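You operate a simulated robot arm through the tools that you are given. There is no shell and no other tool.

Carry out the task below with a simulated robot arm. There is one attempt and no reset: what you move stays moved.

## Task
Lock the new lower roll's shaft, move its guide to 5 cm and jog the film straight.
Fine: guide lever Free to slide, then Lock; shaft and guide locked, then hold Jog till the edge gauge points at green. Other controls stay.

Only the result counts: the job must be done as asked and must still hold three seconds after the hand-in. Knocking over, shifting, dropping, spilling or breaking anything else fails it.

## Robot
A 6-joint arm with a fingered hand on a trunk, on a base that moves. Base frame: it is fixed to the floor where the robot stands at the start and does not move with it; the origin is under the middle of the robot, x ahead of it, y to its left, z up. Units: m, degrees, N and s.
With the tool pointing down near the work surface it reaches from about 0.26 to 0.6 m from the robot's upright axis, wherever it stands. Its first joint turns from -166.0 to 166.0 degrees. Places, roughly: depth dial [0.5, -0.3, 1.1]; film air valve [0.5, 0.3, 1]; jog button [0.6, 0.4, 1.2]; lift air valve [0.2, -0.9, 1.5]; lower brake dial [0.4, -0.1, 0.8]; lower film [-5.2, -7.3, 0]; lower guide lever [0.3, -0.3, 0.6]; lower guide slider [0.3, -0.3, 0.8]; lower leader knob [0.3, -0.8, 0.9]; lower shaft lever [0.4, 0, 0.6]; perforator lever [0.5, -0.1, 1.1]; pinch air valve [0.2, -0.7, 1.5]; static bar switch [0.5, 0.2, 1.2]; upper brake dial [0.1, -1.1, 1.6]; upper guide lever [0.6, 0.3, 1.5]; upper guide slider [0.5, 0.2, 1.8]. Payload 3.2 kg.
The TCP is the grasp point between the finger pads, 0.022 m short of the fingertips. In the tool frame z runs along the fingers and y along their closing line. The gripper opens to 0.112 m; its body begins 0.06 m behind the TCP. The gripper is a hand of 3 fingers: y runs from the thumb to the fingers, the wrist lies at [0, 0, -0.218] in the tool frame, and closing takes about 1.5 s.
Orientation is that of the tool frame in the base frame, as a unit quaternion [w, x, y, z]. With the fingers straight down and closing along the base's y, the tool's x points along the base's -x, its y along +y and its z along -z.

## Interface
- The arm moves only by the tool jog_arm. Its argument "commands" is a list of rows, each a list of 6 numbers: the shift along the tool's x, y, z in units of 30 mm (1.0 is 30 mm), then the turn, a rotation vector about the tool's x, y, z in units of 4 degrees (1.0 is 4 degrees). In form: [[dx, dy, dz, wx, wy, wz], ...]. A call has 1 to 20 rows; each row shifts and turns the commanded pose from where the row before left it, along the tool's axes as they then stand. "claw" is the closure, from 0 (fully open) to 1 (shut), set as the call begins (left out, the last holds). A call with a number of a shift or a turn outside -1 to 1 is refused whole. A row lasts 0.2 s, in which the tool goes at most 0.05 m and 8.6 degrees; a call with a longer step from one row to the next is refused whole, and so is a gripper value outside its range. Where a pose cannot be reached the arm comes as near as it can. A force on the tool above 40 N (or 10 N above the force at the start of the call, whichever is more), or a blocked arm, ends the call early, and 0.2 s more pass. The fingers move at their own pace (about 0.108 m/s each) and stop on an object; they squeeze with about 28 N. The grip force told is the motor's: it shows also when the fingers shut on nothing. Time passes only in rows, and 0.2 s behind the last, so rows that do not move let the fingers close. The reply holds the time, the measured pose of the TCP, the force on the tool along the base axes, the opening and the grip force, in the units named above and with some noise, with the torque about the TCP (base axes, N m) and any sound that the robot's microphone picked up, and new pictures: "views" is both (left out), scene, wrist or none.
- Cameras (640 x 400 px; columns grow to the right, rows downward): "scene" is now at [0.0161, 0.1532, 1.3641]; the picture's right is [-0.17, -0.99, 0.00], its down [-0.73, 0.13, -0.67] and it looks along [0.66, -0.11, -0.74] (base axes); focal length 280 px, centre (320, 200). "wrist" rides on the gripper at [0.066, 0.003, -0.08] in the tool frame; the picture's right is [-0.05, 1.00, 0.00], its down [-0.77, -0.04, -0.64] and it looks along [-0.64, -0.03, 0.77] (tool axes); focal length 275 px, centre (320, 200). There is no depth. A picture from a camera that has moved, and an enlarged one, comes with that camera's place and axes in the base frame and with its lens.
- slide_trunk(by): slides the trunk up (or, below 0, down) by that many m; the arm and the scene camera ride with it, the base frame stays. It gives what a move gives, with no picture.
- steer(legs): drives the robot by 1 to 6 legs, each [ahead, turn to the left] in m and degrees, along the robot's own axes; the way and the turn of a leg run together, so that a leg with both is an arc; at most 1.5 m and 180 degrees a leg. The arm and the cameras ride along, it lands a little off, and it stops where it bumps. It gives what a move gives, and a new picture of the scene camera.
- finger_targets(finger1, finger2, thumb_bend): sets how far each is bent, from 0 (flat) to 1 (curled in); at 0.3 the hand is open as for a grip, at 0.7 the pads meet at the TCP. One left out holds its place. A second passes; each finger stops where it meets its share of the squeeze, and holds until it gets a number again. A gripper value or a shape takes the hand back. It gives what a move gives, with no picture; readings hold the bend of each and the force on the fingers (four entries, about 0 where the hand has none), thumb and palm.
- preshape(shape): the hand has 3 fingers and takes this shape, open, in about a second: jaw (thumb against the fingers, like two jaws); tri (thumb and two fingers); tip (a fingertip pinch); poke (one finger out to press); point (the index stretched); flat (the hand flat); cup (the hand cupped); fist (a fist). The gripper value then closes the fingers along that shape, each until it touches; the sizes above hold for jaw. It gives what a move gives, with no picture.
- pan_tilt(pan, tilt): turns the head with the scene camera to pan (to the left, within 155 degrees either way) and tilt (down, from -29 to 69), counted from straight ahead of the robot. It gives what a move gives, and a new picture of the scene camera.
- enlarge(camera, box): a new picture of the part [left, top, right, bottom] of that camera's present view, enlarged. It takes no simulated time.
- finish_job(): hands the job in; it is judged then, once.

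Places have to be worked out from the pictures, the camera data and where the tool is seen. Open the gripper and draw the arm clear of the work before you hand the job in, unless the task says otherwise.

The tools are called as a command line: name --pt "numbers of a row" for each row, then --argument value for the rest, lists and objects as JSON in quotes. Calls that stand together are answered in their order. jog_arm: Moves the arm, as the interface text tells. Its arguments: {"type":"object","properties":{"commands":{"type":"array","items":{"type":"array","items":{"type":"number"}}},"claw":{"type":"number"},"views":{"type":"string","enum":["both","scene","wrist","none"]}},"required":["commands"]} The other tools are called the same way: slide_trunk (by) moves the trunk up or down; preshape (shape) gives the hand a shape; finger_targets (finger1, finger2, thumb_bend) moves the fingers one by one; steer (legs) drives the base; pan_tilt (pan, tilt) turns the head that bears the scene camera; enlarge (camera, box) takes an enlarged picture of a part of a camera's view; finish_job () hands the job in.

At the start:

```text
t: 0.0
position: [0.3264, -0.1, 1.0004]
orientation: [0.001, 0.001, 1.0, 0.001]
ft_force: [-0.3, 0.9, -0.5]
moment: [0.04, -0.01, -0.02]
opening: 0.1118
gripper_force: 0.1
shape: jaw
bend: [0.3, 0.3, 0.3]
finger forces: [0.1, 0.0, 0.0, 0.0, 0.1, 0.1]
trunk travel left (down, up): [-0.4, 0.19]
robot x, y, heading: [-0.0026, -0.0001, -0.0]
head pan, tilt (commanded): [-9.8, 48.0]
```

scene: 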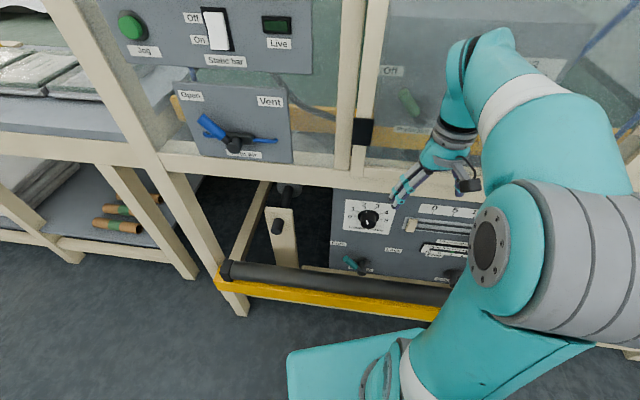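
wrist: 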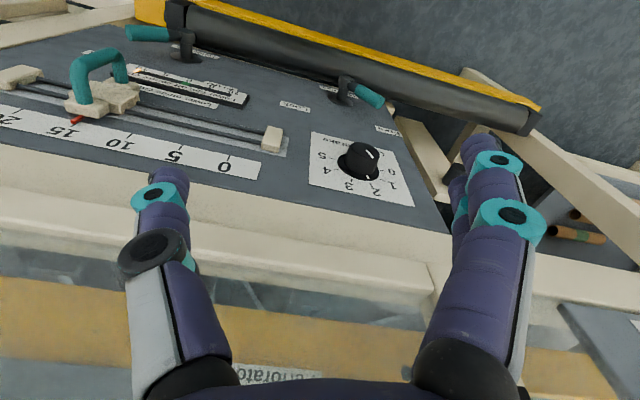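

I see the lower panel with the brake dial, the guide slider with scale, and two levers below. I'll enlarge both views to read the labels.

enlarge --camera "wrist" --box '[0, 0, 320, 200]'

enlarge --camera "wrist" --box '[240, 40, 480, 220]'

enlarge --camera "scene" --box '[320, 180, 500, 300]'

enlarge --camera "scene" --box '[90, 0, 330, 160]'

```text
2.00 times, centred on (160, 100) of wrist
camera zoom: at [0.2602, -0.0975, 1.0802], right [0.05, 1.0, 0.0], down [0.77, -0.04, 0.64], along [0.64, -0.03, -0.77], focal length 551 px, centre (640, 400)
```

zoom: 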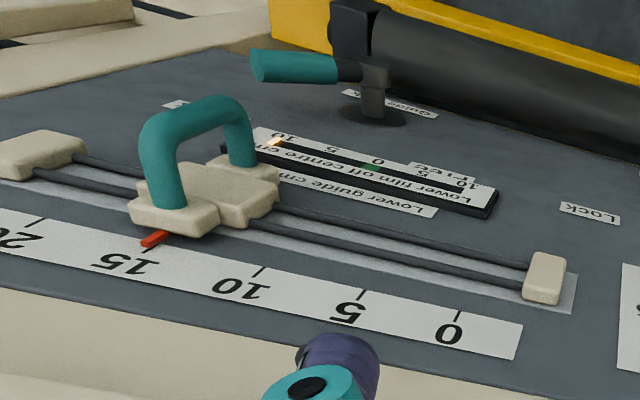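

```text
2.22 times, centred on (360, 130) of wrist
camera zoom: at [0.2602, -0.0975, 1.0802], right [0.05, 1.0, 0.0], down [0.77, -0.04, 0.64], along [0.64, -0.03, -0.77], focal length 612 px, centre (231, 356)
```

zoom: 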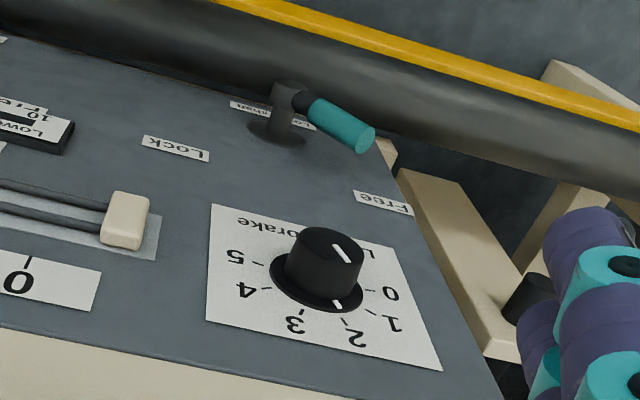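

```text
3.33 times, centred on (410, 240) of scene
camera zoom: at [0.0161, 0.1532, 1.3641], right [-0.17, -0.99, 0.0], down [-0.73, 0.13, -0.67], along [0.66, -0.11, -0.74], focal length 932 px, centre (20, 67)
```

zoom: 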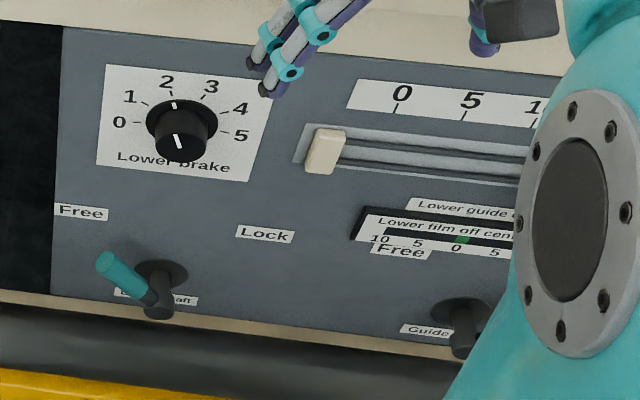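

```text
2.50 times, centred on (210, 80) of scene
camera zoom: at [0.0161, 0.1532, 1.3641], right [-0.17, -0.99, 0.0], down [-0.73, 0.13, -0.67], along [0.66, -0.11, -0.74], focal length 699 px, centre (595, 500)
```

zoom: 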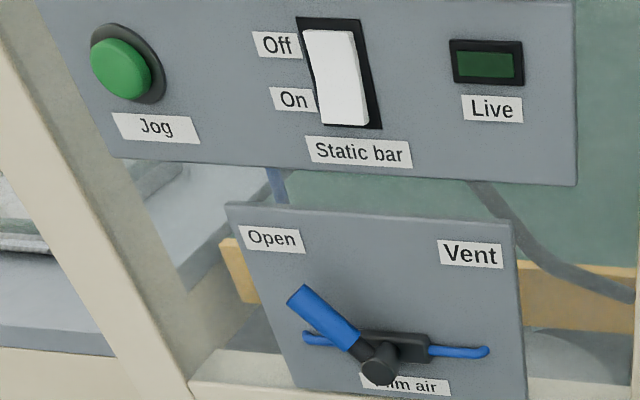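

The machine face is vertical and turned about 18° relative to me; the shaft lever is near [0.45, 0.0, 0.58], pointing at Free, and the guide is at 15. I'll look around (behind too) before planning any base move.

pan_tilt --pan -18 --tilt 35

pan_tilt --pan 150 --tilt 40

pan_tilt --pan -150 --tilt 40

pan_tilt --pan 25 --tilt 20

```text
t: 0.8
position: [0.3253, -0.0994, 0.9994]
orientation: [0.001, 0.001, 1.0, 0.0]
ft_force: [-0.4, -0.8, -0.5]
moment: [0.02, -0.02, 0.02]
opening: 0.1117
gripper_force: 0.2
shape: jaw
bend: [0.3, 0.3, 0.3]
finger forces: [0.0, 0.0, 0.0, 0.1, 0.1, 0.1]
trunk travel left (down, up): [-0.4, 0.19]
robot x, y, heading: [0.002, -0.0023, -0.1]
head pan, tilt (commanded): [-18.0, 35.0]
camera scene: at [0.0222, 0.1394, 1.383], right [-0.31, -0.95, 0.0], down [-0.55, 0.18, -0.82], along [0.78, -0.25, -0.57], focal length 280 px, centre (320, 200)
```

scene: 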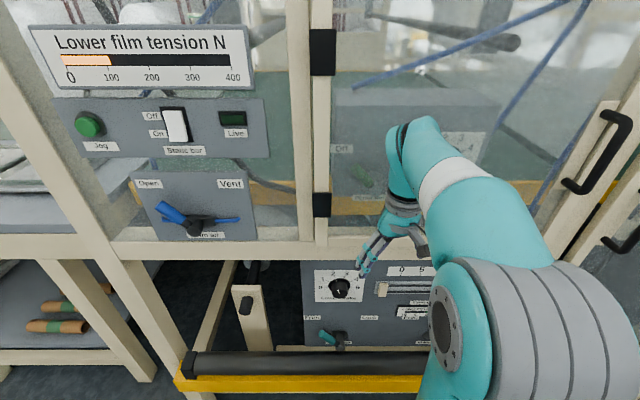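

```text
t: 3.3
position: [0.3262, -0.0997, 0.9992]
orientation: [0.001, 0.001, 1.0, -0.001]
ft_force: [-0.3, -0.6, 0.1]
moment: [-0.03, -0.01, 0.0]
opening: 0.112
gripper_force: 0.2
shape: jaw
bend: [0.3, 0.3, 0.3]
finger forces: [0.1, 0.0, 0.0, 0.0, 0.0, 0.0]
trunk travel left (down, up): [-0.4, 0.19]
robot x, y, heading: [0.0011, -0.0004, -0.0]
head pan, tilt (commanded): [150.0, 40.0]
camera scene: at [-0.1352, 0.2091, 1.3755], right [0.5, 0.87, 0.0], down [0.56, -0.32, -0.77], along [-0.66, 0.38, -0.64], focal length 280 px, centre (320, 200)
```

scene: 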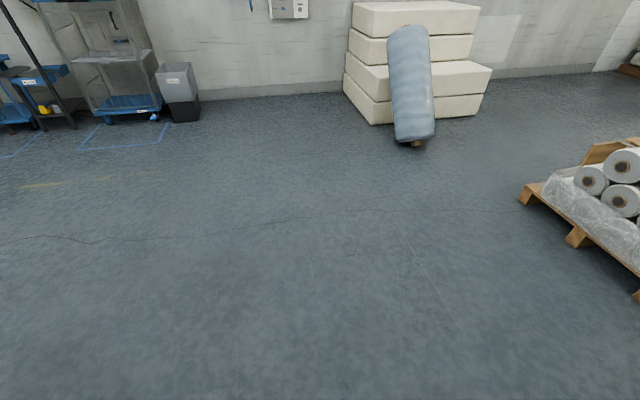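

```text
t: 7.4
position: [0.327, -0.0993, 0.9998]
orientation: [0.001, 0.001, 1.0, 0.0]
ft_force: [0.3, -0.4, 0.4]
moment: [0.01, 0.01, 0.0]
opening: 0.1117
gripper_force: 0.0
shape: jaw
bend: [0.3, 0.3, 0.3]
finger forces: [0.0, 0.0, 0.0, 0.1, 0.0, 0.0]
trunk travel left (down, up): [-0.4, 0.19]
robot x, y, heading: [-0.0, 0.0017, 0.1]
head pan, tilt (commanded): [-150.0, 40.0]
camera scene: at [-0.1352, 0.124, 1.3755], right [-0.5, 0.87, 0.0], down [0.56, 0.32, -0.77], along [-0.66, -0.38, -0.64], focal length 280 px, centre (320, 200)
```

scene: 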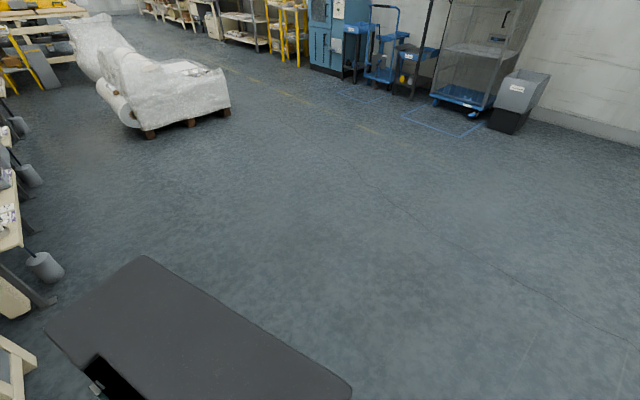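

```text
t: 10.0
position: [0.3258, -0.0997, 0.9993]
orientation: [0.0, 0.002, 1.0, 0.0]
ft_force: [0.8, -0.3, -0.3]
moment: [-0.02, -0.02, 0.0]
opening: 0.1119
gripper_force: 0.2
shape: jaw
bend: [0.3, 0.3, 0.3]
finger forces: [0.1, 0.0, 0.0, 0.1, 0.0, 0.1]
trunk travel left (down, up): [-0.4, 0.19]
robot x, y, heading: [0.0003, -0.0007, 0.0]
head pan, tilt (commanded): [25.0, 20.0]
camera scene: at [0.0228, 0.2059, 1.4069], right [0.42, -0.91, 0.0], down [-0.31, -0.14, -0.94], along [0.85, 0.4, -0.34], focal length 280 px, centre (320, 200)
```

scene: 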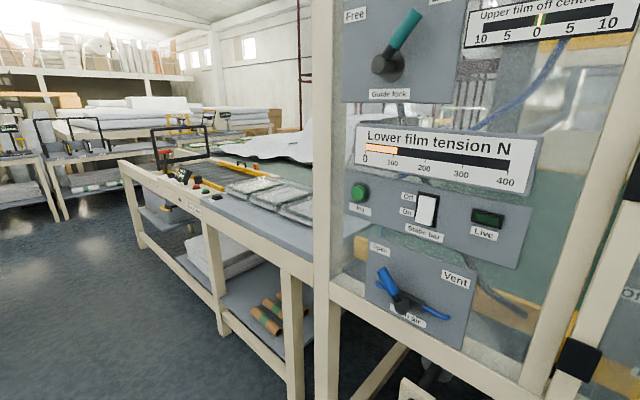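

The floor behind me is clear. The panel is a vertical plane about 0.46 m from my axis, so I'll back up 0.2 m and square up to it (turn 18° right) to have room for a forward-pointing hand.

steer --legs '[[-0.2, 0], [0, -18]]'

pan_tilt --pan 10 --tilt 40

```text
t: 12.6
position: [0.0794, -0.1957, 0.9997]
orientation: [0.001, 0.156, 0.988, 0.001]
ft_force: [-0.4, 0.2, -0.3]
moment: [-0.02, -0.03, 0.0]
opening: 0.112
gripper_force: 0.1
shape: jaw
bend: [0.3, 0.3, 0.3]
finger forces: [0.0, 0.1, 0.0, 0.0, 0.0, 0.1]
trunk travel left (down, up): [-0.4, 0.19]
robot x, y, heading: [-0.1981, -0.0022, -18.2]
head pan, tilt (commanded): [25.0, 20.0]
camera scene: at [-0.1149, 0.188, 1.4069], right [0.12, -0.99, 0.0], down [-0.34, -0.04, -0.94], along [0.93, 0.12, -0.34], focal length 280 px, centre (320, 200)
```

scene: 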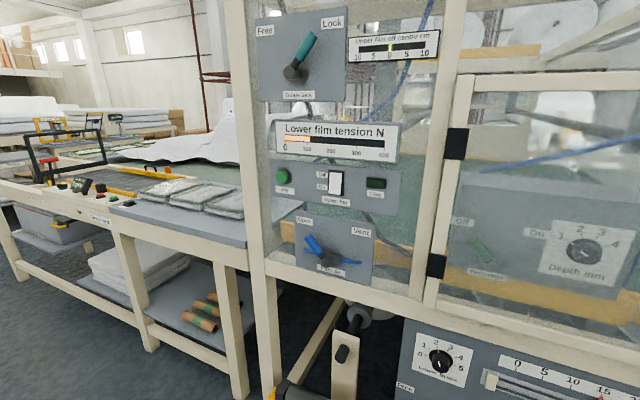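

```text
t: 13.5
position: [0.0792, -0.1965, 0.9998]
orientation: [0.001, 0.156, 0.988, 0.0]
ft_force: [0.3, -0.2, 0.0]
moment: [-0.02, 0.03, 0.01]
opening: 0.112
gripper_force: 0.0
shape: jaw
bend: [0.3, 0.3, 0.3]
finger forces: [0.0, 0.0, 0.1, 0.0, 0.0, 0.0]
trunk travel left (down, up): [-0.4, 0.19]
robot x, y, heading: [-0.1995, -0.0012, -18.0]
head pan, tilt (commanded): [10.0, 40.0]
camera scene: at [-0.123, 0.1649, 1.3755], right [-0.14, -0.99, 0.0], down [-0.64, 0.09, -0.77], along [0.76, -0.11, -0.64], focal length 280 px, centre (320, 200)
```

scene: 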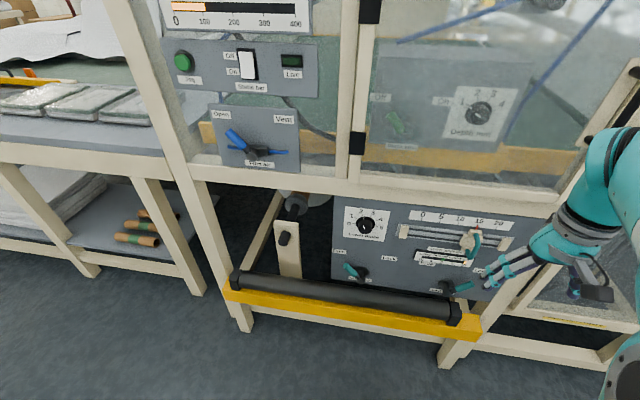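

The whole lower panel is visible now. I'll enlarge to read it precisely.

enlarge --camera "scene" --box '[320, 190, 520, 315]'

enlarge --camera "scene" --box '[400, 230, 500, 295]'

```text
3.20 times, centred on (420, 252) of scene
camera zoom: at [-0.123, 0.1649, 1.3755], right [-0.14, -0.99, 0.0], down [-0.64, 0.09, -0.77], along [0.76, -0.11, -0.64], focal length 894 px, centre (0, 32)
```

zoom: 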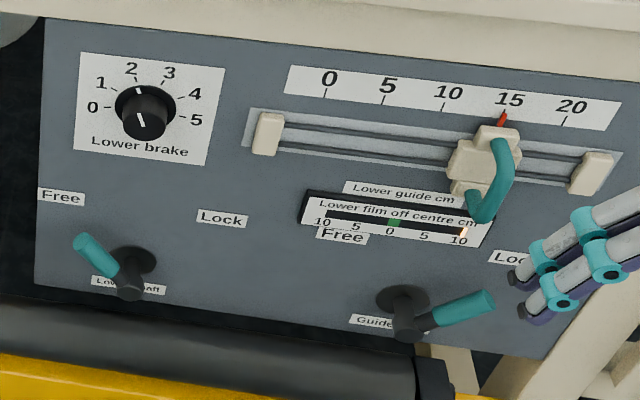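

```text
6.15 times, centred on (450, 262) of scene
camera zoom: at [-0.123, 0.1649, 1.3755], right [-0.14, -0.99, 0.0], down [-0.64, 0.09, -0.77], along [0.76, -0.11, -0.64], focal length 1720 px, centre (-480, -185)
```

zoom: 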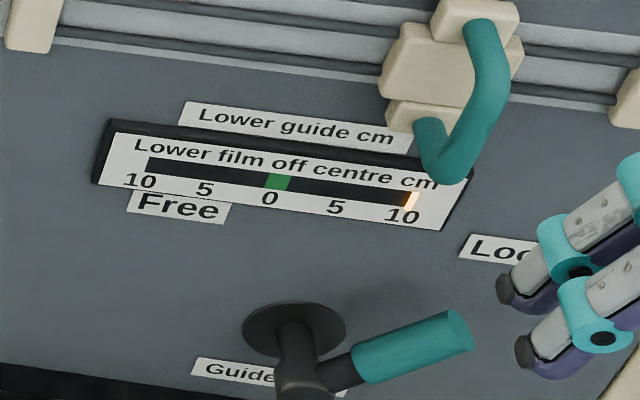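

Guide lever is on Lock (right), shaft lever on Free (left), guide at 15, gauge at +10. I'll lower the trunk 0.3 m so the arm and head are better placed for this low panel.

slide_trunk --by -0.3

pan_tilt --pan -10 --tilt 30

preshape --shape "poke"

```text
t: 16.5
position: [0.08, -0.1961, 0.6996]
orientation: [0.001, 0.156, 0.988, 0.0]
ft_force: [0.5, -0.2, -0.2]
moment: [-0.02, 0.05, -0.04]
opening: 0.1117
gripper_force: 0.0
shape: jaw
bend: [0.3, 0.3, 0.3]
finger forces: [0.1, 0.0, 0.1, 0.1, 0.0, 0.0]
trunk travel left (down, up): [-0.1, 0.49]
robot x, y, heading: [-0.2016, -0.0024, -18.0]
head pan, tilt (commanded): [10.0, 40.0]
```

```text
t: 17.3
position: [0.0794, -0.1963, 0.701]
orientation: [0.001, 0.157, 0.988, -0.001]
ft_force: [0.2, -0.6, 0.6]
moment: [0.0, 0.0, 0.01]
opening: 0.1119
gripper_force: 0.0
shape: jaw
bend: [0.3, 0.3, 0.3]
finger forces: [0.0, 0.1, 0.0, 0.2, 0.1, 0.0]
trunk travel left (down, up): [-0.1, 0.49]
robot x, y, heading: [-0.1984, -0.0012, -17.9]
head pan, tilt (commanded): [-10.0, 30.0]
camera scene: at [-0.1274, 0.1343, 1.0908], right [-0.47, -0.88, 0.0], down [-0.44, 0.23, -0.87], along [0.77, -0.41, -0.5], focal length 280 px, centre (320, 200)
```

scene: 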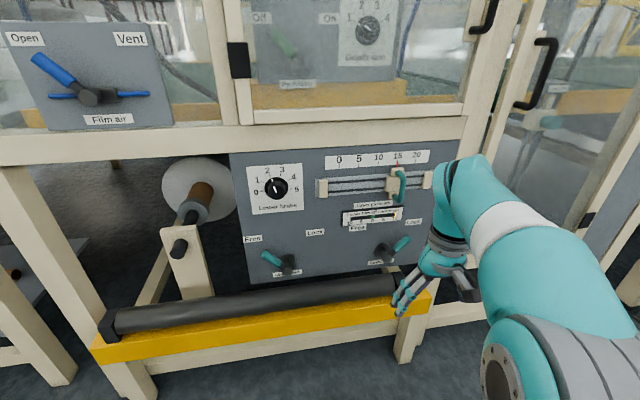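

```text
t: 18.2
position: [0.0794, -0.1967, 0.7005]
orientation: [0.002, 0.156, 0.988, 0.0]
ft_force: [-0.1, -0.7, -0.3]
moment: [0.01, -0.04, -0.01]
opening: 0.0001
gripper_force: 0.1
shape: poke
bend: [1.0, 1.0, 0.46]
finger forces: [0.0, 0.1, 0.1, 0.0, 0.0, 0.0]
trunk travel left (down, up): [-0.1, 0.49]
robot x, y, heading: [-0.1992, -0.0014, -18.1]
head pan, tilt (commanded): [-10.0, 30.0]
```

The poke shape curled both fingers and left the thumb out; I'll check what it looks like in the wrist camera and enlarge the panel and roll in the scene view.

enlarge --camera "wrist" --box '[0, 0, 640, 400]'

enlarge --camera "scene" --box '[230, 140, 470, 290]'

enlarge --camera "scene" --box '[80, 230, 440, 400]'

```text
1.00 times, centred on (320, 200) of wrist (not enlarged: the box is as wide or as high as the picture)
camera zoom: at [0.0179, -0.1733, 0.7802], right [0.35, 0.94, 0.0], down [0.72, -0.27, 0.64], along [0.6, -0.22, -0.77], focal length 275 px, centre (320, 200)
```

zoom: 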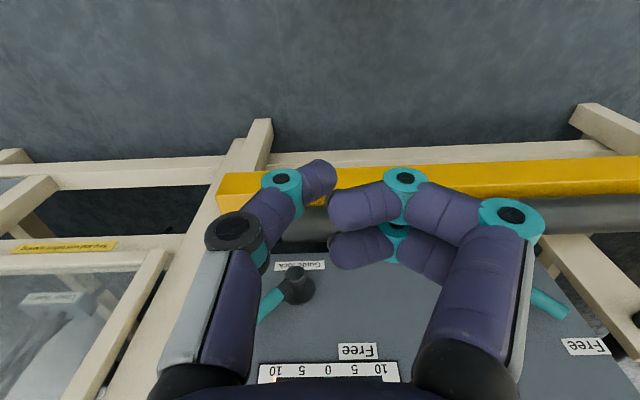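

```text
2.67 times, centred on (350, 215) of scene
camera zoom: at [-0.1274, 0.1342, 1.0908], right [-0.47, -0.88, 0.0], down [-0.44, 0.23, -0.87], along [0.77, -0.41, -0.5], focal length 745 px, centre (240, 160)
```

zoom: 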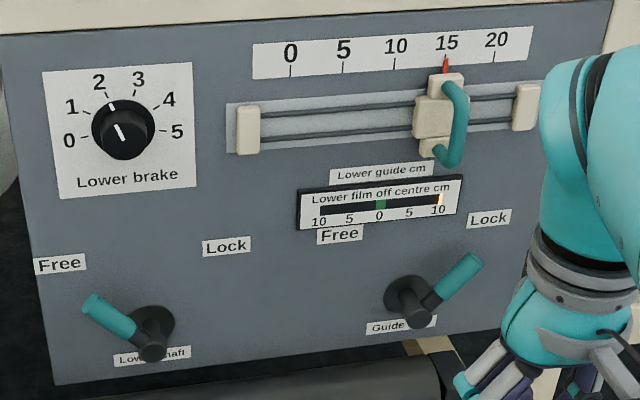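

```text
1.78 times, centred on (260, 315) of scene
camera zoom: at [-0.1274, 0.1342, 1.0908], right [-0.47, -0.88, 0.0], down [-0.44, 0.23, -0.87], along [0.77, -0.41, -0.5], focal length 497 px, centre (427, -4)
```

zoom: 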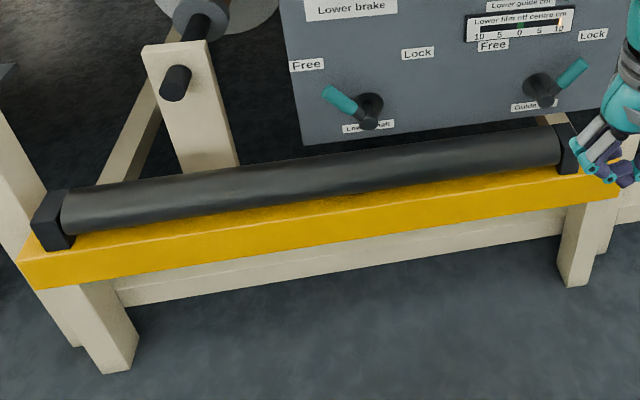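

Poke only leaves the thumb out, so I'll use the jaw shape instead: straddle each lever handle and swing it about its pivot. First I advance 15 cm and tilt the hand forward to 30° below horizontal, well clear of everything.

preshape --shape "jaw"

jog_arm --pt "-1 0 0 0 0 0" --pt "-1 0 0 0 0 0" --pt "-1 0 0 0 0 0" --pt "-1 0 0 0 0 0" --pt "-0.7 0 0 0 0 0" --pt "0 0 0 0 -1 0" --pt "0 0 0 0 -1 0" --pt "0 0 0 0 -1 0" --pt "0 0 0 0 -1 0" --pt "0 0 0 0 -1 0" --pt "0 0 0 0 -1 0" --pt "0 0 0 0 -1 0" --pt "0 0 0 0 -1 0" --pt "0 0 0 0 -1 0" --pt "0 0 0 0 -1 0" --pt "0 0 0 0 -1 0" --pt "0 0 0 0 -1 0" --pt "0 0 0 0 -1 0" --pt "0 0 0 0 -1 0" --pt "0 0 0 0 -1 0"

```text
t: 19.1
position: [0.08, -0.1957, 0.6995]
orientation: [0.001, 0.156, 0.988, 0.0]
ft_force: [0.6, 0.2, 0.9]
moment: [-0.03, 0.0, 0.0]
opening: 0.1119
gripper_force: 0.1
shape: jaw
bend: [0.3, 0.3, 0.3]
finger forces: [0.1, 0.1, 0.0, 0.0, 0.0, 0.0]
trunk travel left (down, up): [-0.1, 0.49]
robot x, y, heading: [-0.1982, -0.0051, -18.0]
head pan, tilt (commanded): [-10.0, 30.0]
```

```text
t: 23.3
position: [0.223, -0.2285, 0.7259]
orientation: [0.491, 0.138, 0.857, -0.079]
ft_force: [-0.2, -1.1, 0.2]
moment: [0.0, -0.01, -0.01]
opening: 0.1121
gripper_force: 0.0
shape: jaw
bend: [0.3, 0.3, 0.3]
finger forces: [0.1, 0.0, 0.0, 0.0, 0.0, 0.0]
out of reach, approached as far as the arm can: row 19, 20
trunk travel left (down, up): [-0.1, 0.49]
robot x, y, heading: [-0.1977, 0.0008, -18.0]
head pan, tilt (commanded): [-10.0, 30.0]
camera scene: at [-0.1273, 0.1341, 1.0908], right [-0.47, -0.88, 0.0], down [-0.44, 0.23, -0.87], along [0.76, -0.41, -0.5], focal length 280 px, centre (320, 200)
camera wrist: at [0.1259, -0.1946, 0.7105], right [0.34, 0.94, 0.04], down [-0.16, 0.01, 0.99], along [0.93, -0.34, 0.16], focal length 275 px, centre (320, 200)
```

scene: 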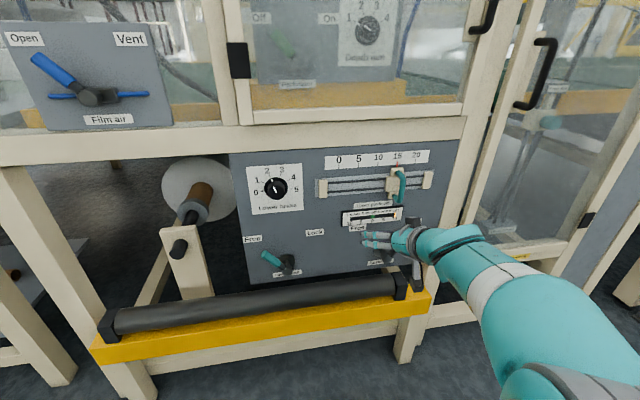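
wrist: 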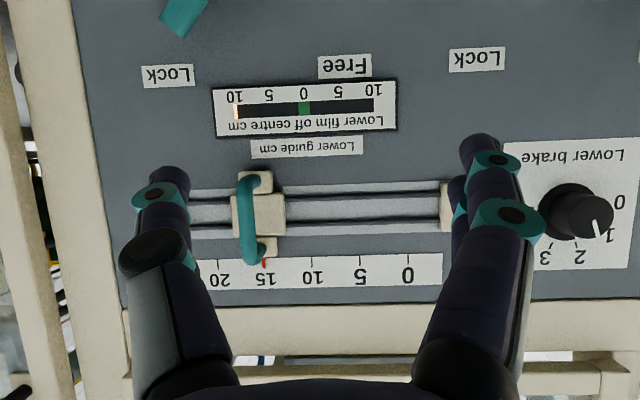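

The hand is now at ~30° below horizontal with a great frontal view of the panel. Next I shift left ~0.31 m and down ~0.1 m to stand off in front of the shaft lever, still ~10 cm out from the handles.

jog_arm --pt "0.22 1 0.28 0 0 0" --pt "0.22 1 0.28 0 0 0" --pt "0.22 1 0.28 0 0 0" --pt "0.22 1 0.28 0 0 0" --pt "0.22 1 0.28 0 0 0" --pt "0.22 1 0.28 0 0 0" --pt "0.22 1 0.28 0 0 0" --pt "0.22 1 0.28 0 0 0" --pt "0.22 1 0.28 0 0 0" --pt "0.0 0.4 0.0 0 0 0"

```text
t: 25.5
position: [0.3459, 0.0297, 0.6384]
orientation: [0.494, 0.136, 0.855, -0.078]
ft_force: [0.3, 0.1, 0.2]
moment: [0.01, 0.02, 0.02]
opening: 0.1119
gripper_force: 0.0
shape: jaw
bend: [0.3, 0.3, 0.3]
finger forces: [0.0, 0.0, 0.1, 0.1, 0.0, 0.1]
out of reach, approached as far as the arm can: row 3
trunk travel left (down, up): [-0.1, 0.49]
robot x, y, heading: [-0.2015, 0.0, -17.7]
head pan, tilt (commanded): [-10.0, 30.0]
camera scene: at [-0.1274, 0.1342, 1.0908], right [-0.47, -0.88, 0.0], down [-0.44, 0.23, -0.87], along [0.77, -0.41, -0.5], focal length 280 px, centre (320, 200)
camera wrist: at [0.2486, 0.0635, 0.6216], right [0.33, 0.94, 0.04], down [-0.17, 0.02, 0.99], along [0.93, -0.33, 0.17], focal length 275 px, centre (320, 200)
```

scene: 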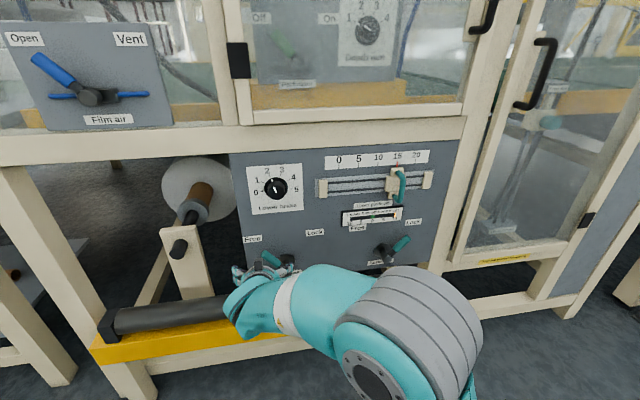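
wrist: 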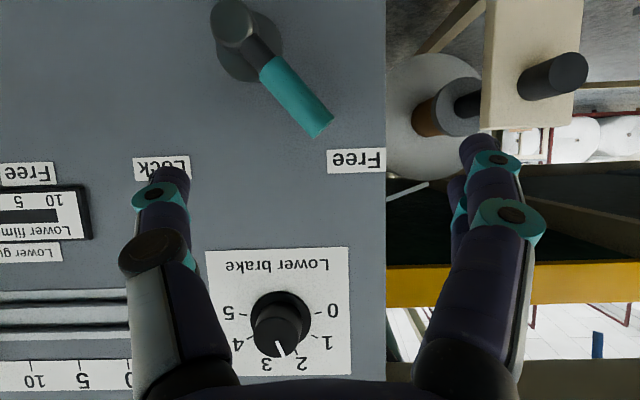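

I have a clear frontal view: shaft-lever pivot at about u=-0.078, z=0.532 with the handle pointing up-left at ~-43°. I'll roll the hand -44° about the panel normal to line up with that handle, with the jaw half closed.

jog_arm --pt "0.6 0.97 0.35 0 0 0" --pt "0 0 0 0.5 0 -0.866" --pt "0 0 0 0.5 0 -0.866" --pt "0 0 0 0.5 0 -0.866" --pt "0 0 0 0.5 0 -0.866" --pt "0 0 0 0.5 0 -0.866" --pt "0 0 0 0.5 0 -0.866" --pt "0 0 0 0.5 0 -0.866" --pt "0 0 0 0.5 0 -0.866" --pt "0 0 0 0.5 0 -0.866" --pt "0 0 0 0.5 0 -0.866" --pt "0 0 0 0.5 0 -0.866" --claw 0.5

```text
t: 28.1
position: [0.3529, 0.0567, 0.6172]
orientation: [0.408, -0.059, 0.822, -0.392]
ft_force: [-0.6, -0.2, -0.1]
moment: [-0.02, 0.02, -0.03]
opening: 0.0566
gripper_force: 0.1
shape: jaw
bend: [0.72, 0.72, 0.7]
finger forces: [0.0, 0.0, 0.1, 0.0, 0.0, 0.1]
trunk travel left (down, up): [-0.1, 0.49]
robot x, y, heading: [-0.2024, 0.003, -17.6]
head pan, tilt (commanded): [-10.0, 30.0]
camera scene: at [-0.1274, 0.1343, 1.0908], right [-0.47, -0.88, 0.0], down [-0.44, 0.23, -0.87], along [0.77, -0.41, -0.5], focal length 280 px, centre (320, 200)
camera wrist: at [0.2526, 0.078, 0.6027], right [0.25, 0.7, -0.66], down [0.05, 0.68, 0.73], along [0.97, -0.22, 0.14], focal length 275 px, centre (320, 200)
```

scene: 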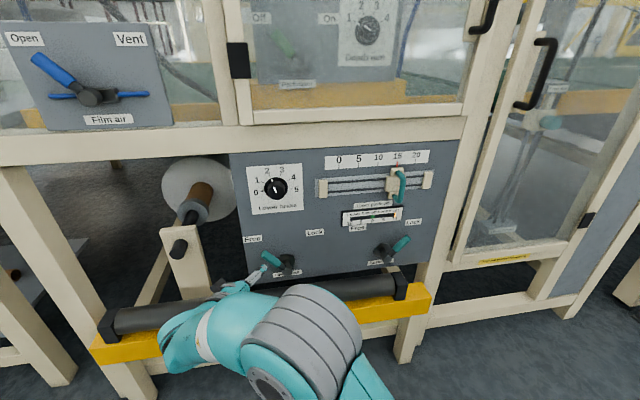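
wrist: 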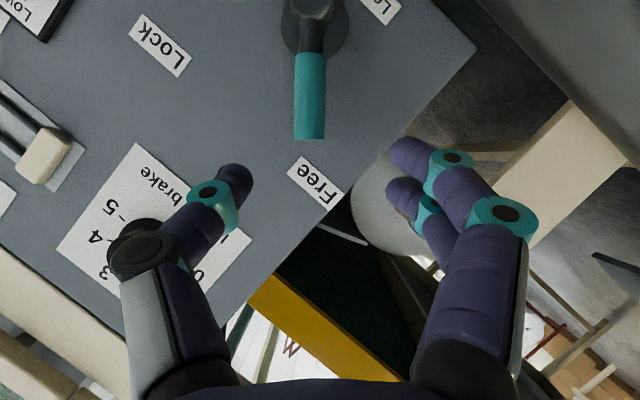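

The handle is lined up between thumb and fingers. I advance 12 cm along the tool axis to straddle it.

jog_arm --pt "0 -0.04 0.5 0 0 0" --pt "0 -0.04 0.5 0 0 0" --pt "0 -0.04 0.5 0 0 0" --pt "0 -0.04 0.5 0 0 0" --pt "0 -0.04 0.5 0 0 0" --pt "0 0 0.5 0 0 0" --pt "0 0 0.5 0 0 0" --pt "0 0 0.4 0 0 0"

```text
t: 29.9
position: [0.4357, -0.0178, 0.5793]
orientation: [0.41, -0.058, 0.821, -0.393]
ft_force: [-0.1, 0.8, 0.4]
moment: [-0.02, -0.03, -0.03]
opening: 0.0564
gripper_force: 0.0
shape: jaw
bend: [0.72, 0.72, 0.7]
finger forces: [0.1, 0.0, 0.0, 0.0, 0.0, 0.0]
trunk travel left (down, up): [-0.1, 0.49]
robot x, y, heading: [-0.1971, -0.0019, -18.0]
head pan, tilt (commanded): [-10.0, 30.0]
camera scene: at [-0.1274, 0.1343, 1.0908], right [-0.47, -0.88, 0.0], down [-0.44, 0.23, -0.87], along [0.77, -0.41, -0.5], focal length 280 px, centre (320, 200)
camera wrist: at [0.3352, 0.0035, 0.5638], right [0.26, 0.7, -0.66], down [0.04, 0.68, 0.73], along [0.97, -0.22, 0.15], focal length 275 px, centre (320, 200)
```

scene: 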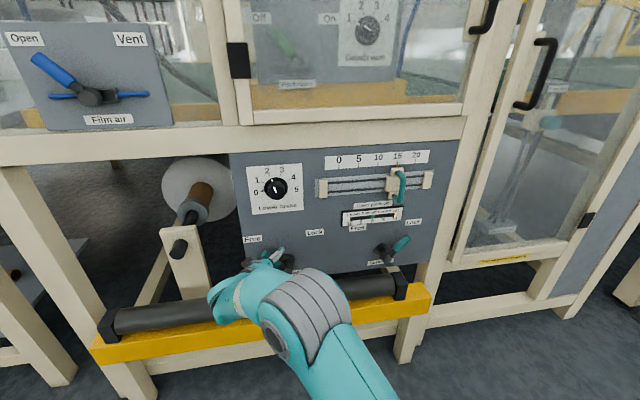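
wrist: 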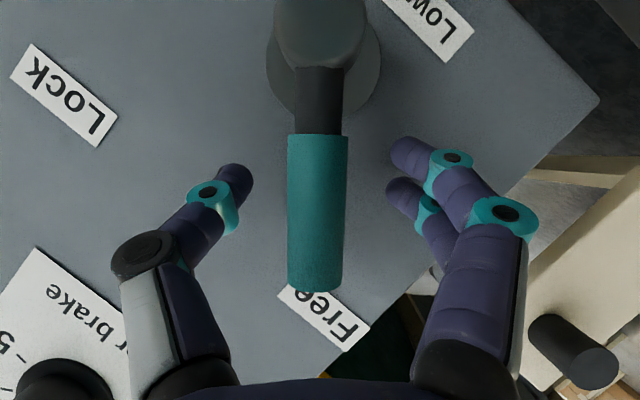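

The handle sits centred between the pads. I narrow the jaw around it (not a hard squeeze) and swing clockwise about the pivot, first ~80°.

jog_arm --pt "0 0 0 0 0 0" --pt "0 0 0 0 0 0" --pt "0.0044 -0.144 0.0025 -0.5 0 0.866" --pt "0.0044 -0.144 0.0025 -0.5 0 0.866" --pt "0.0044 -0.144 0.0025 -0.5 0 0.866" --pt "0.0044 -0.144 0.0025 -0.5 0 0.866" --pt "0.0044 -0.144 0.0025 -0.5 0 0.866" --pt "0.0044 -0.144 0.0025 -0.5 0 0.866" --pt "0.0044 -0.144 0.0025 -0.5 0 0.866" --pt "0.0044 -0.144 0.0025 -0.5 0 0.866" --pt "0.0044 -0.144 0.0025 -0.5 0 0.866" --pt "0.0044 -0.144 0.0025 -0.5 0 0.866" --claw 0.72

```text
t: 32.5
position: [0.4234, -0.054, 0.5972]
orientation: [0.49, 0.118, 0.857, -0.107]
ft_force: [2.0, 0.2, -2.3]
moment: [-0.06, 0.02, -0.03]
opening: 0.0321
gripper_force: 0.0
shape: jaw
bend: [0.72, 0.73, 0.7]
finger forces: [2.1, 0.0, 0.0, 0.0, 0.0, 0.0]
trunk travel left (down, up): [-0.1, 0.49]
robot x, y, heading: [-0.1999, -0.0005, -17.9]
head pan, tilt (commanded): [-10.0, 30.0]
camera scene: at [-0.127, 0.1343, 1.0908], right [-0.47, -0.88, 0.0], down [-0.44, 0.23, -0.87], along [0.76, -0.41, -0.5], focal length 280 px, centre (320, 200)
camera wrist: at [0.3268, -0.0216, 0.58], right [0.33, 0.94, -0.03], down [-0.15, 0.08, 0.99], along [0.93, -0.32, 0.17], focal length 275 px, centre (320, 200)
```

scene: 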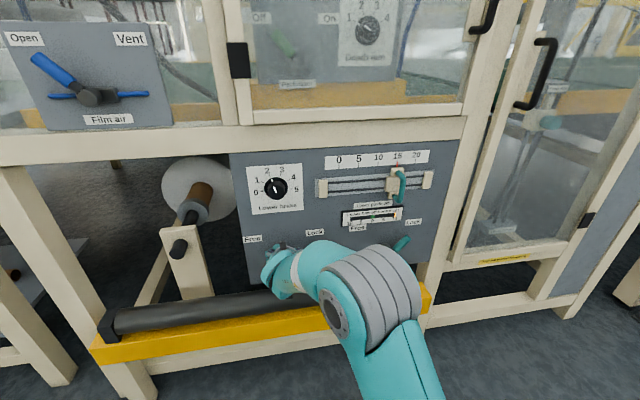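
wrist: 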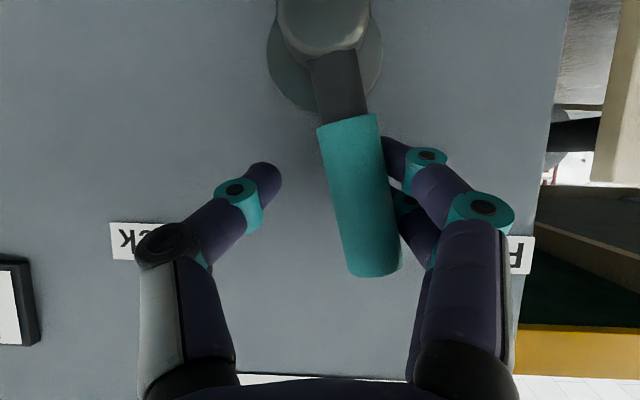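

The lever follows the fingers with ~10° lag and only ~3 N. I continue swinging clockwise.

jog_arm --pt "0.0044 -0.144 0.0025 -0.5 0 0.866" --pt "0.0044 -0.144 0.0025 -0.5 0 0.866" --pt "0.0044 -0.144 0.0025 -0.5 0 0.866" --pt "0.0044 -0.144 0.0025 -0.5 0 0.866" --pt "0.0044 -0.144 0.0025 -0.5 0 0.866" --pt "0.0044 -0.144 0.0025 -0.5 0 0.866" --pt "0.0044 -0.144 0.0025 -0.5 0 0.866" --pt "0.0044 -0.144 0.0025 -0.5 0 0.866" --pt "0.0044 -0.144 0.0025 -0.5 0 0.866" --pt "0.0044 -0.144 0.0025 -0.5 0 0.866" --pt "0.0044 -0.144 0.0025 -0.5 0 0.866" --pt "0.0044 -0.144 0.0025 -0.5 0 0.866" --pt "0.0044 -0.144 0.0025 -0.5 0 0.866"

```text
t: 35.3
position: [0.4081, -0.1023, 0.5766]
orientation: [0.507, 0.326, 0.749, 0.277]
ft_force: [0.7, -0.6, 0.5]
moment: [-0.02, -0.01, -0.01]
opening: 0.0318
gripper_force: 0.1
shape: jaw
bend: [0.73, 0.73, 0.7]
finger forces: [0.3, 0.0, 0.0, 0.1, 0.0, 0.1]
trunk travel left (down, up): [-0.1, 0.49]
robot x, y, heading: [-0.2003, 0.0008, -17.6]
head pan, tilt (commanded): [-10.0, 30.0]
camera scene: at [-0.1274, 0.1343, 1.0908], right [-0.47, -0.88, 0.0], down [-0.44, 0.23, -0.87], along [0.77, -0.41, -0.5], focal length 280 px, centre (320, 200)
camera wrist: at [0.316, -0.0569, 0.5672], right [0.22, 0.6, 0.77], down [-0.39, -0.67, 0.63], along [0.89, -0.44, 0.09], focal length 275 px, centre (320, 200)
```

scene: 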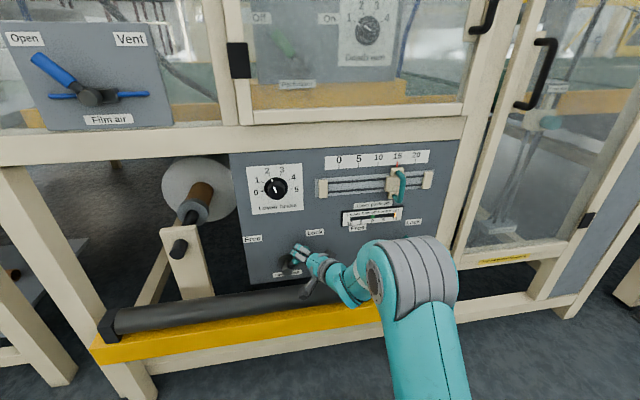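
wrist: 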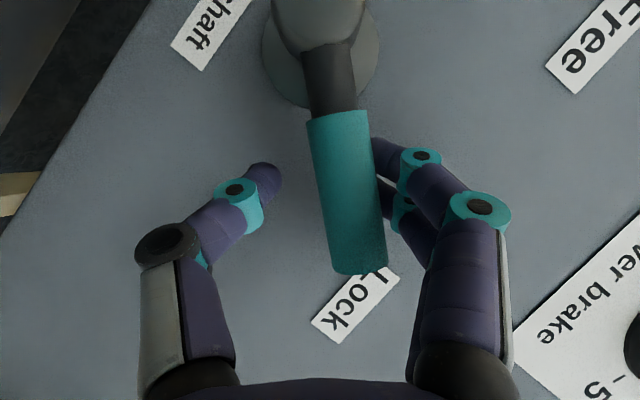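

The lever is near Lock with a few degrees of lag left. I continue a few rows and watch for the stop.

jog_arm --pt "0.0044 -0.144 0.0025 -0.5 0 0.866" --pt "0.0044 -0.144 0.0025 -0.5 0 0.866" --pt "0 -0.144 0 0 0 0"

```text
t: 36.1
position: [0.4068, -0.1077, 0.5683]
orientation: [0.501, 0.349, 0.718, 0.333]
ft_force: [5.0, 9.4, 6.1]
moment: [-0.16, 0.12, 0.0]
opening: 0.0368
gripper_force: 0.1
shape: jaw
bend: [0.72, 0.72, 0.7]
finger forces: [4.1, 6.9, 0.0, 0.0, 0.0, 0.0]
trunk travel left (down, up): [-0.1, 0.49]
robot x, y, heading: [-0.2006, 0.0003, -17.7]
head pan, tilt (commanded): [-10.0, 30.0]
camera scene: at [-0.1277, 0.1351, 1.0908], right [-0.47, -0.88, 0.0], down [-0.44, 0.23, -0.87], along [0.77, -0.41, -0.5], focal length 280 px, centre (320, 200)
camera wrist: at [0.3142, -0.0614, 0.5604], right [0.18, 0.49, 0.85], down [-0.42, -0.75, 0.52], along [0.89, -0.45, 0.07], focal length 275 px, centre (320, 200)
```

scene: 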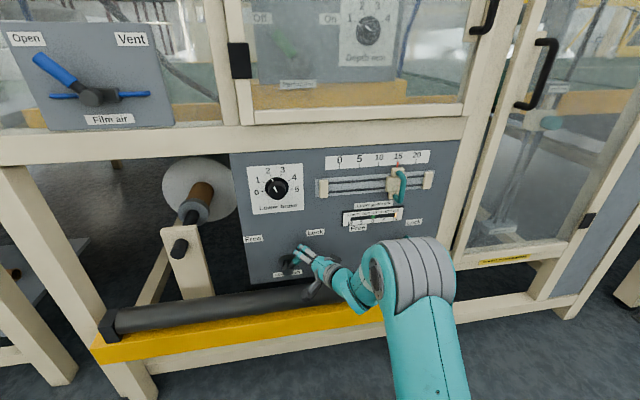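
wrist: 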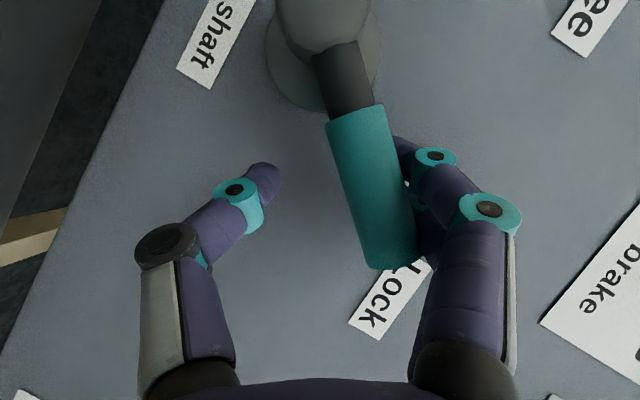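

Force rose to ~12 N at the stop, so the shaft lever is on Lock. I ease off, open the jaw and retreat along the tool axis.

jog_arm --pt "0 0.25 0 0 0 0" --pt "0 0.1 0 0 0 0" --pt "0 0 0 0 0 0" --pt "0 0 -0.3 0 0 0" --pt "0 0 -0.5 0 0 0" --pt "0 0 -0.6 0 0 0" --pt "0 0 -0.7 0 0 0" --pt "0 0 -0.8 0 0 0" --pt "0 0 -0.8 0 0 0" --pt "0 0 -0.3 0 0 0" --claw 0.45

```text
t: 38.3
position: [0.2942, -0.1184, 0.6096]
orientation: [0.5, 0.351, 0.718, 0.333]
ft_force: [0.1, -0.2, 0.3]
moment: [0.04, -0.01, -0.02]
opening: 0.0608
gripper_force: 0.0
shape: jaw
bend: [0.72, 0.72, 0.7]
finger forces: [0.1, 0.0, 0.0, 0.0, 0.0, 0.0]
trunk travel left (down, up): [-0.1, 0.49]
robot x, y, heading: [-0.2012, 0.0001, -17.9]
head pan, tilt (commanded): [-10.0, 30.0]
camera scene: at [-0.1273, 0.1343, 1.0908], right [-0.47, -0.88, 0.0], down [-0.44, 0.23, -0.87], along [0.76, -0.41, -0.5], focal length 280 px, centre (320, 200)
camera wrist: at [0.2021, -0.0722, 0.6017], right [0.18, 0.49, 0.85], down [-0.42, -0.74, 0.52], along [0.89, -0.45, 0.07], focal length 275 px, centre (320, 200)
```

scene: 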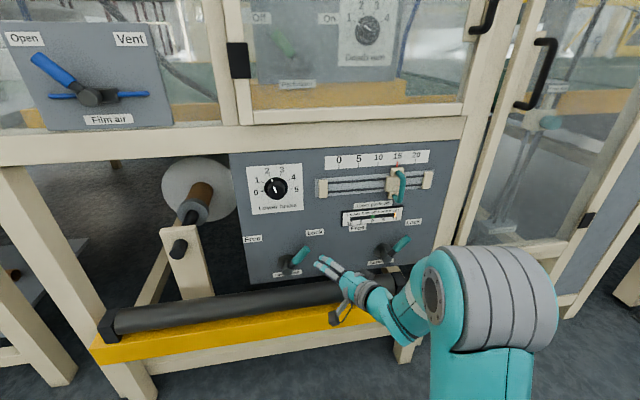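
wrist: 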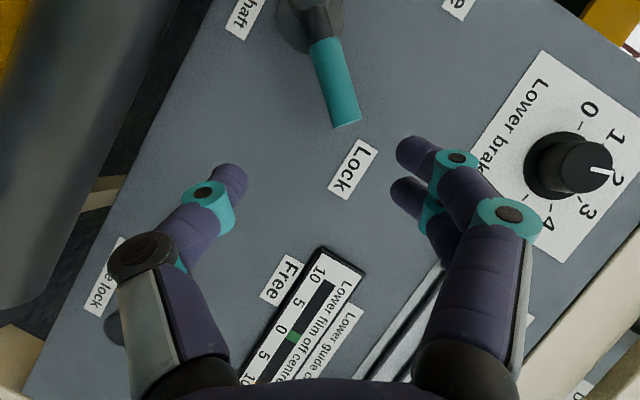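

The shaft lever now points at Lock, parallel to the locked guide lever. Next I roll back 11° and shift right 0.28 m to stand off in front of the guide lever.

jog_arm --pt "0 0 0 0.466 0 -0.807" --pt "0 0 0 0.466 0 -0.807" --pt "0 0 0 0.466 0 -0.807" --pt "-0.588 -0.641 -0.339 0 0 0" --pt "-0.588 -0.641 -0.339 0 0 0" --pt "-0.588 -0.641 -0.339 0 0 0" --pt "-0.588 -0.641 -0.339 0 0 0" --pt "-0.588 -0.641 -0.339 0 0 0" --pt "-0.588 -0.641 -0.339 0 0 0" --pt "-0.588 -0.641 -0.339 0 0 0" --pt "-0.588 -0.641 -0.339 0 0 0" --pt "-0.588 -0.641 -0.339 0 0 0" --pt "-0.588 -0.641 -0.339 0 0 0"

enlarge --camera "scene" --box '[230, 140, 470, 290]'

```text
t: 41.1
position: [0.2064, -0.3853, 0.6185]
orientation: [0.509, 0.313, 0.761, 0.254]
ft_force: [-0.8, 0.6, 0.3]
moment: [-0.01, 0.02, 0.01]
opening: 0.0612
gripper_force: 0.0
shape: jaw
bend: [0.72, 0.72, 0.7]
finger forces: [0.0, 0.0, 0.0, 0.1, 0.0, 0.0]
trunk travel left (down, up): [-0.1, 0.49]
robot x, y, heading: [-0.198, -0.0025, -18.4]
head pan, tilt (commanded): [-10.0, 30.0]
camera scene: at [-0.1273, 0.1343, 1.0908], right [-0.47, -0.88, 0.0], down [-0.44, 0.23, -0.87], along [0.76, -0.41, -0.5], focal length 280 px, centre (320, 200)
camera wrist: at [0.1133, -0.3412, 0.6086], right [0.23, 0.64, 0.73], down [-0.38, -0.63, 0.67], along [0.9, -0.43, 0.1], focal length 275 px, centre (320, 200)
```

scene: 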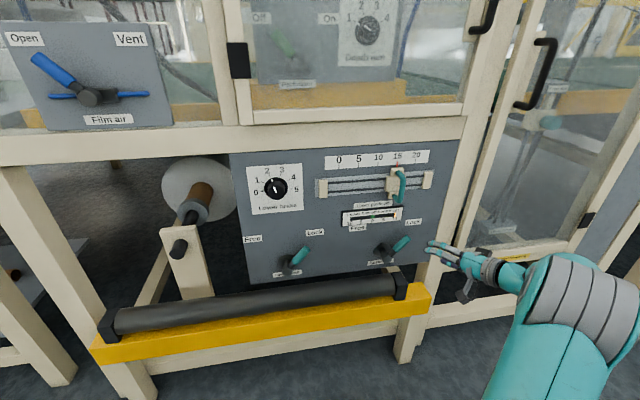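
wrist: 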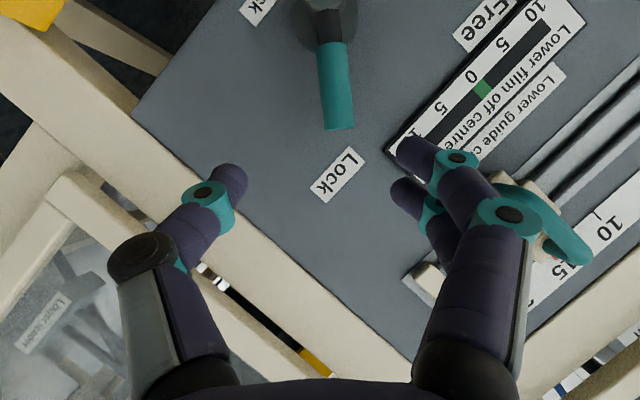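

```text
2.67 times, centred on (350, 215) of scene
camera zoom: at [-0.1273, 0.1343, 1.0908], right [-0.47, -0.88, 0.0], down [-0.44, 0.23, -0.87], along [0.76, -0.41, -0.5], focal length 745 px, centre (240, 160)
```

zoom: 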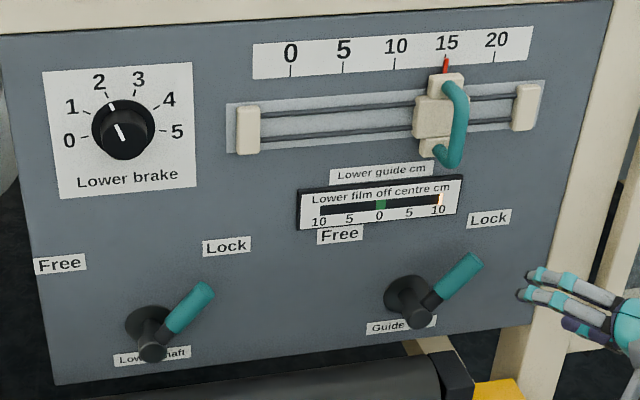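

Zoom confirms the shaft lever is at Lock, parallel to the guide lever. I align 4° and centre by 1 cm, then advance to straddle the guide lever's handle.

jog_arm --pt "0 0.34 0 0.5 0 -0.866" --pt "0 0 0.5 0 0 0" --pt "0 0 0.5 0 0 0" --pt "0 0 0.5 0 0 0" --pt "0 0 0.5 0 0 0" --pt "0 0 0.5 0 0 0" --pt "0 0 0.5 0 0 0" --pt "0 0 0.5 0 0 0" --pt "0 0 0.5 0 0 0" --claw 0.45

```text
t: 43.1
position: [0.3201, -0.3735, 0.5807]
orientation: [0.511, 0.298, 0.774, 0.226]
ft_force: [-0.2, -0.1, 0.1]
moment: [0.01, 0.03, 0.01]
opening: 0.0611
gripper_force: 0.1
shape: jaw
bend: [0.72, 0.72, 0.7]
finger forces: [0.1, 0.1, 0.0, 0.0, 0.0, 0.1]
trunk travel left (down, up): [-0.1, 0.49]
robot x, y, heading: [-0.1988, -0.001, -18.0]
head pan, tilt (commanded): [-10.0, 30.0]
camera scene: at [-0.1275, 0.1343, 1.0908], right [-0.47, -0.88, 0.0], down [-0.44, 0.23, -0.87], along [0.77, -0.41, -0.5], focal length 280 px, centre (320, 200)
camera wrist: at [0.2281, -0.3299, 0.5692], right [0.25, 0.69, 0.68], down [-0.37, -0.59, 0.72], along [0.9, -0.43, 0.11], focal length 275 px, centre (320, 200)
```

scene: 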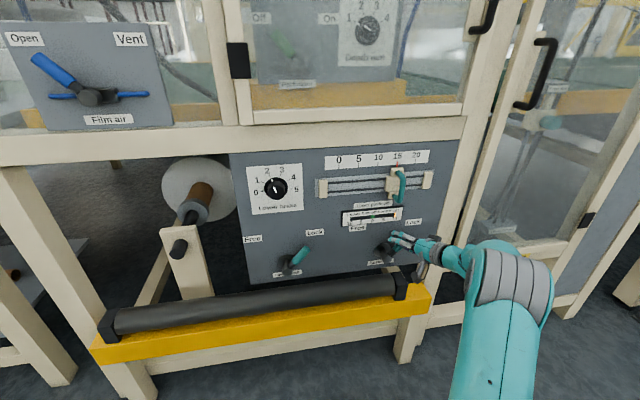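
wrist: 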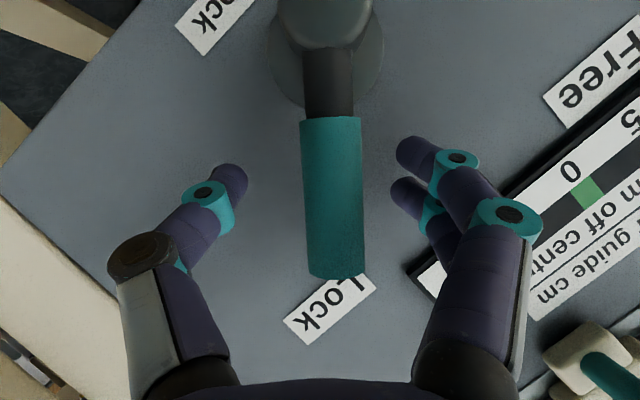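

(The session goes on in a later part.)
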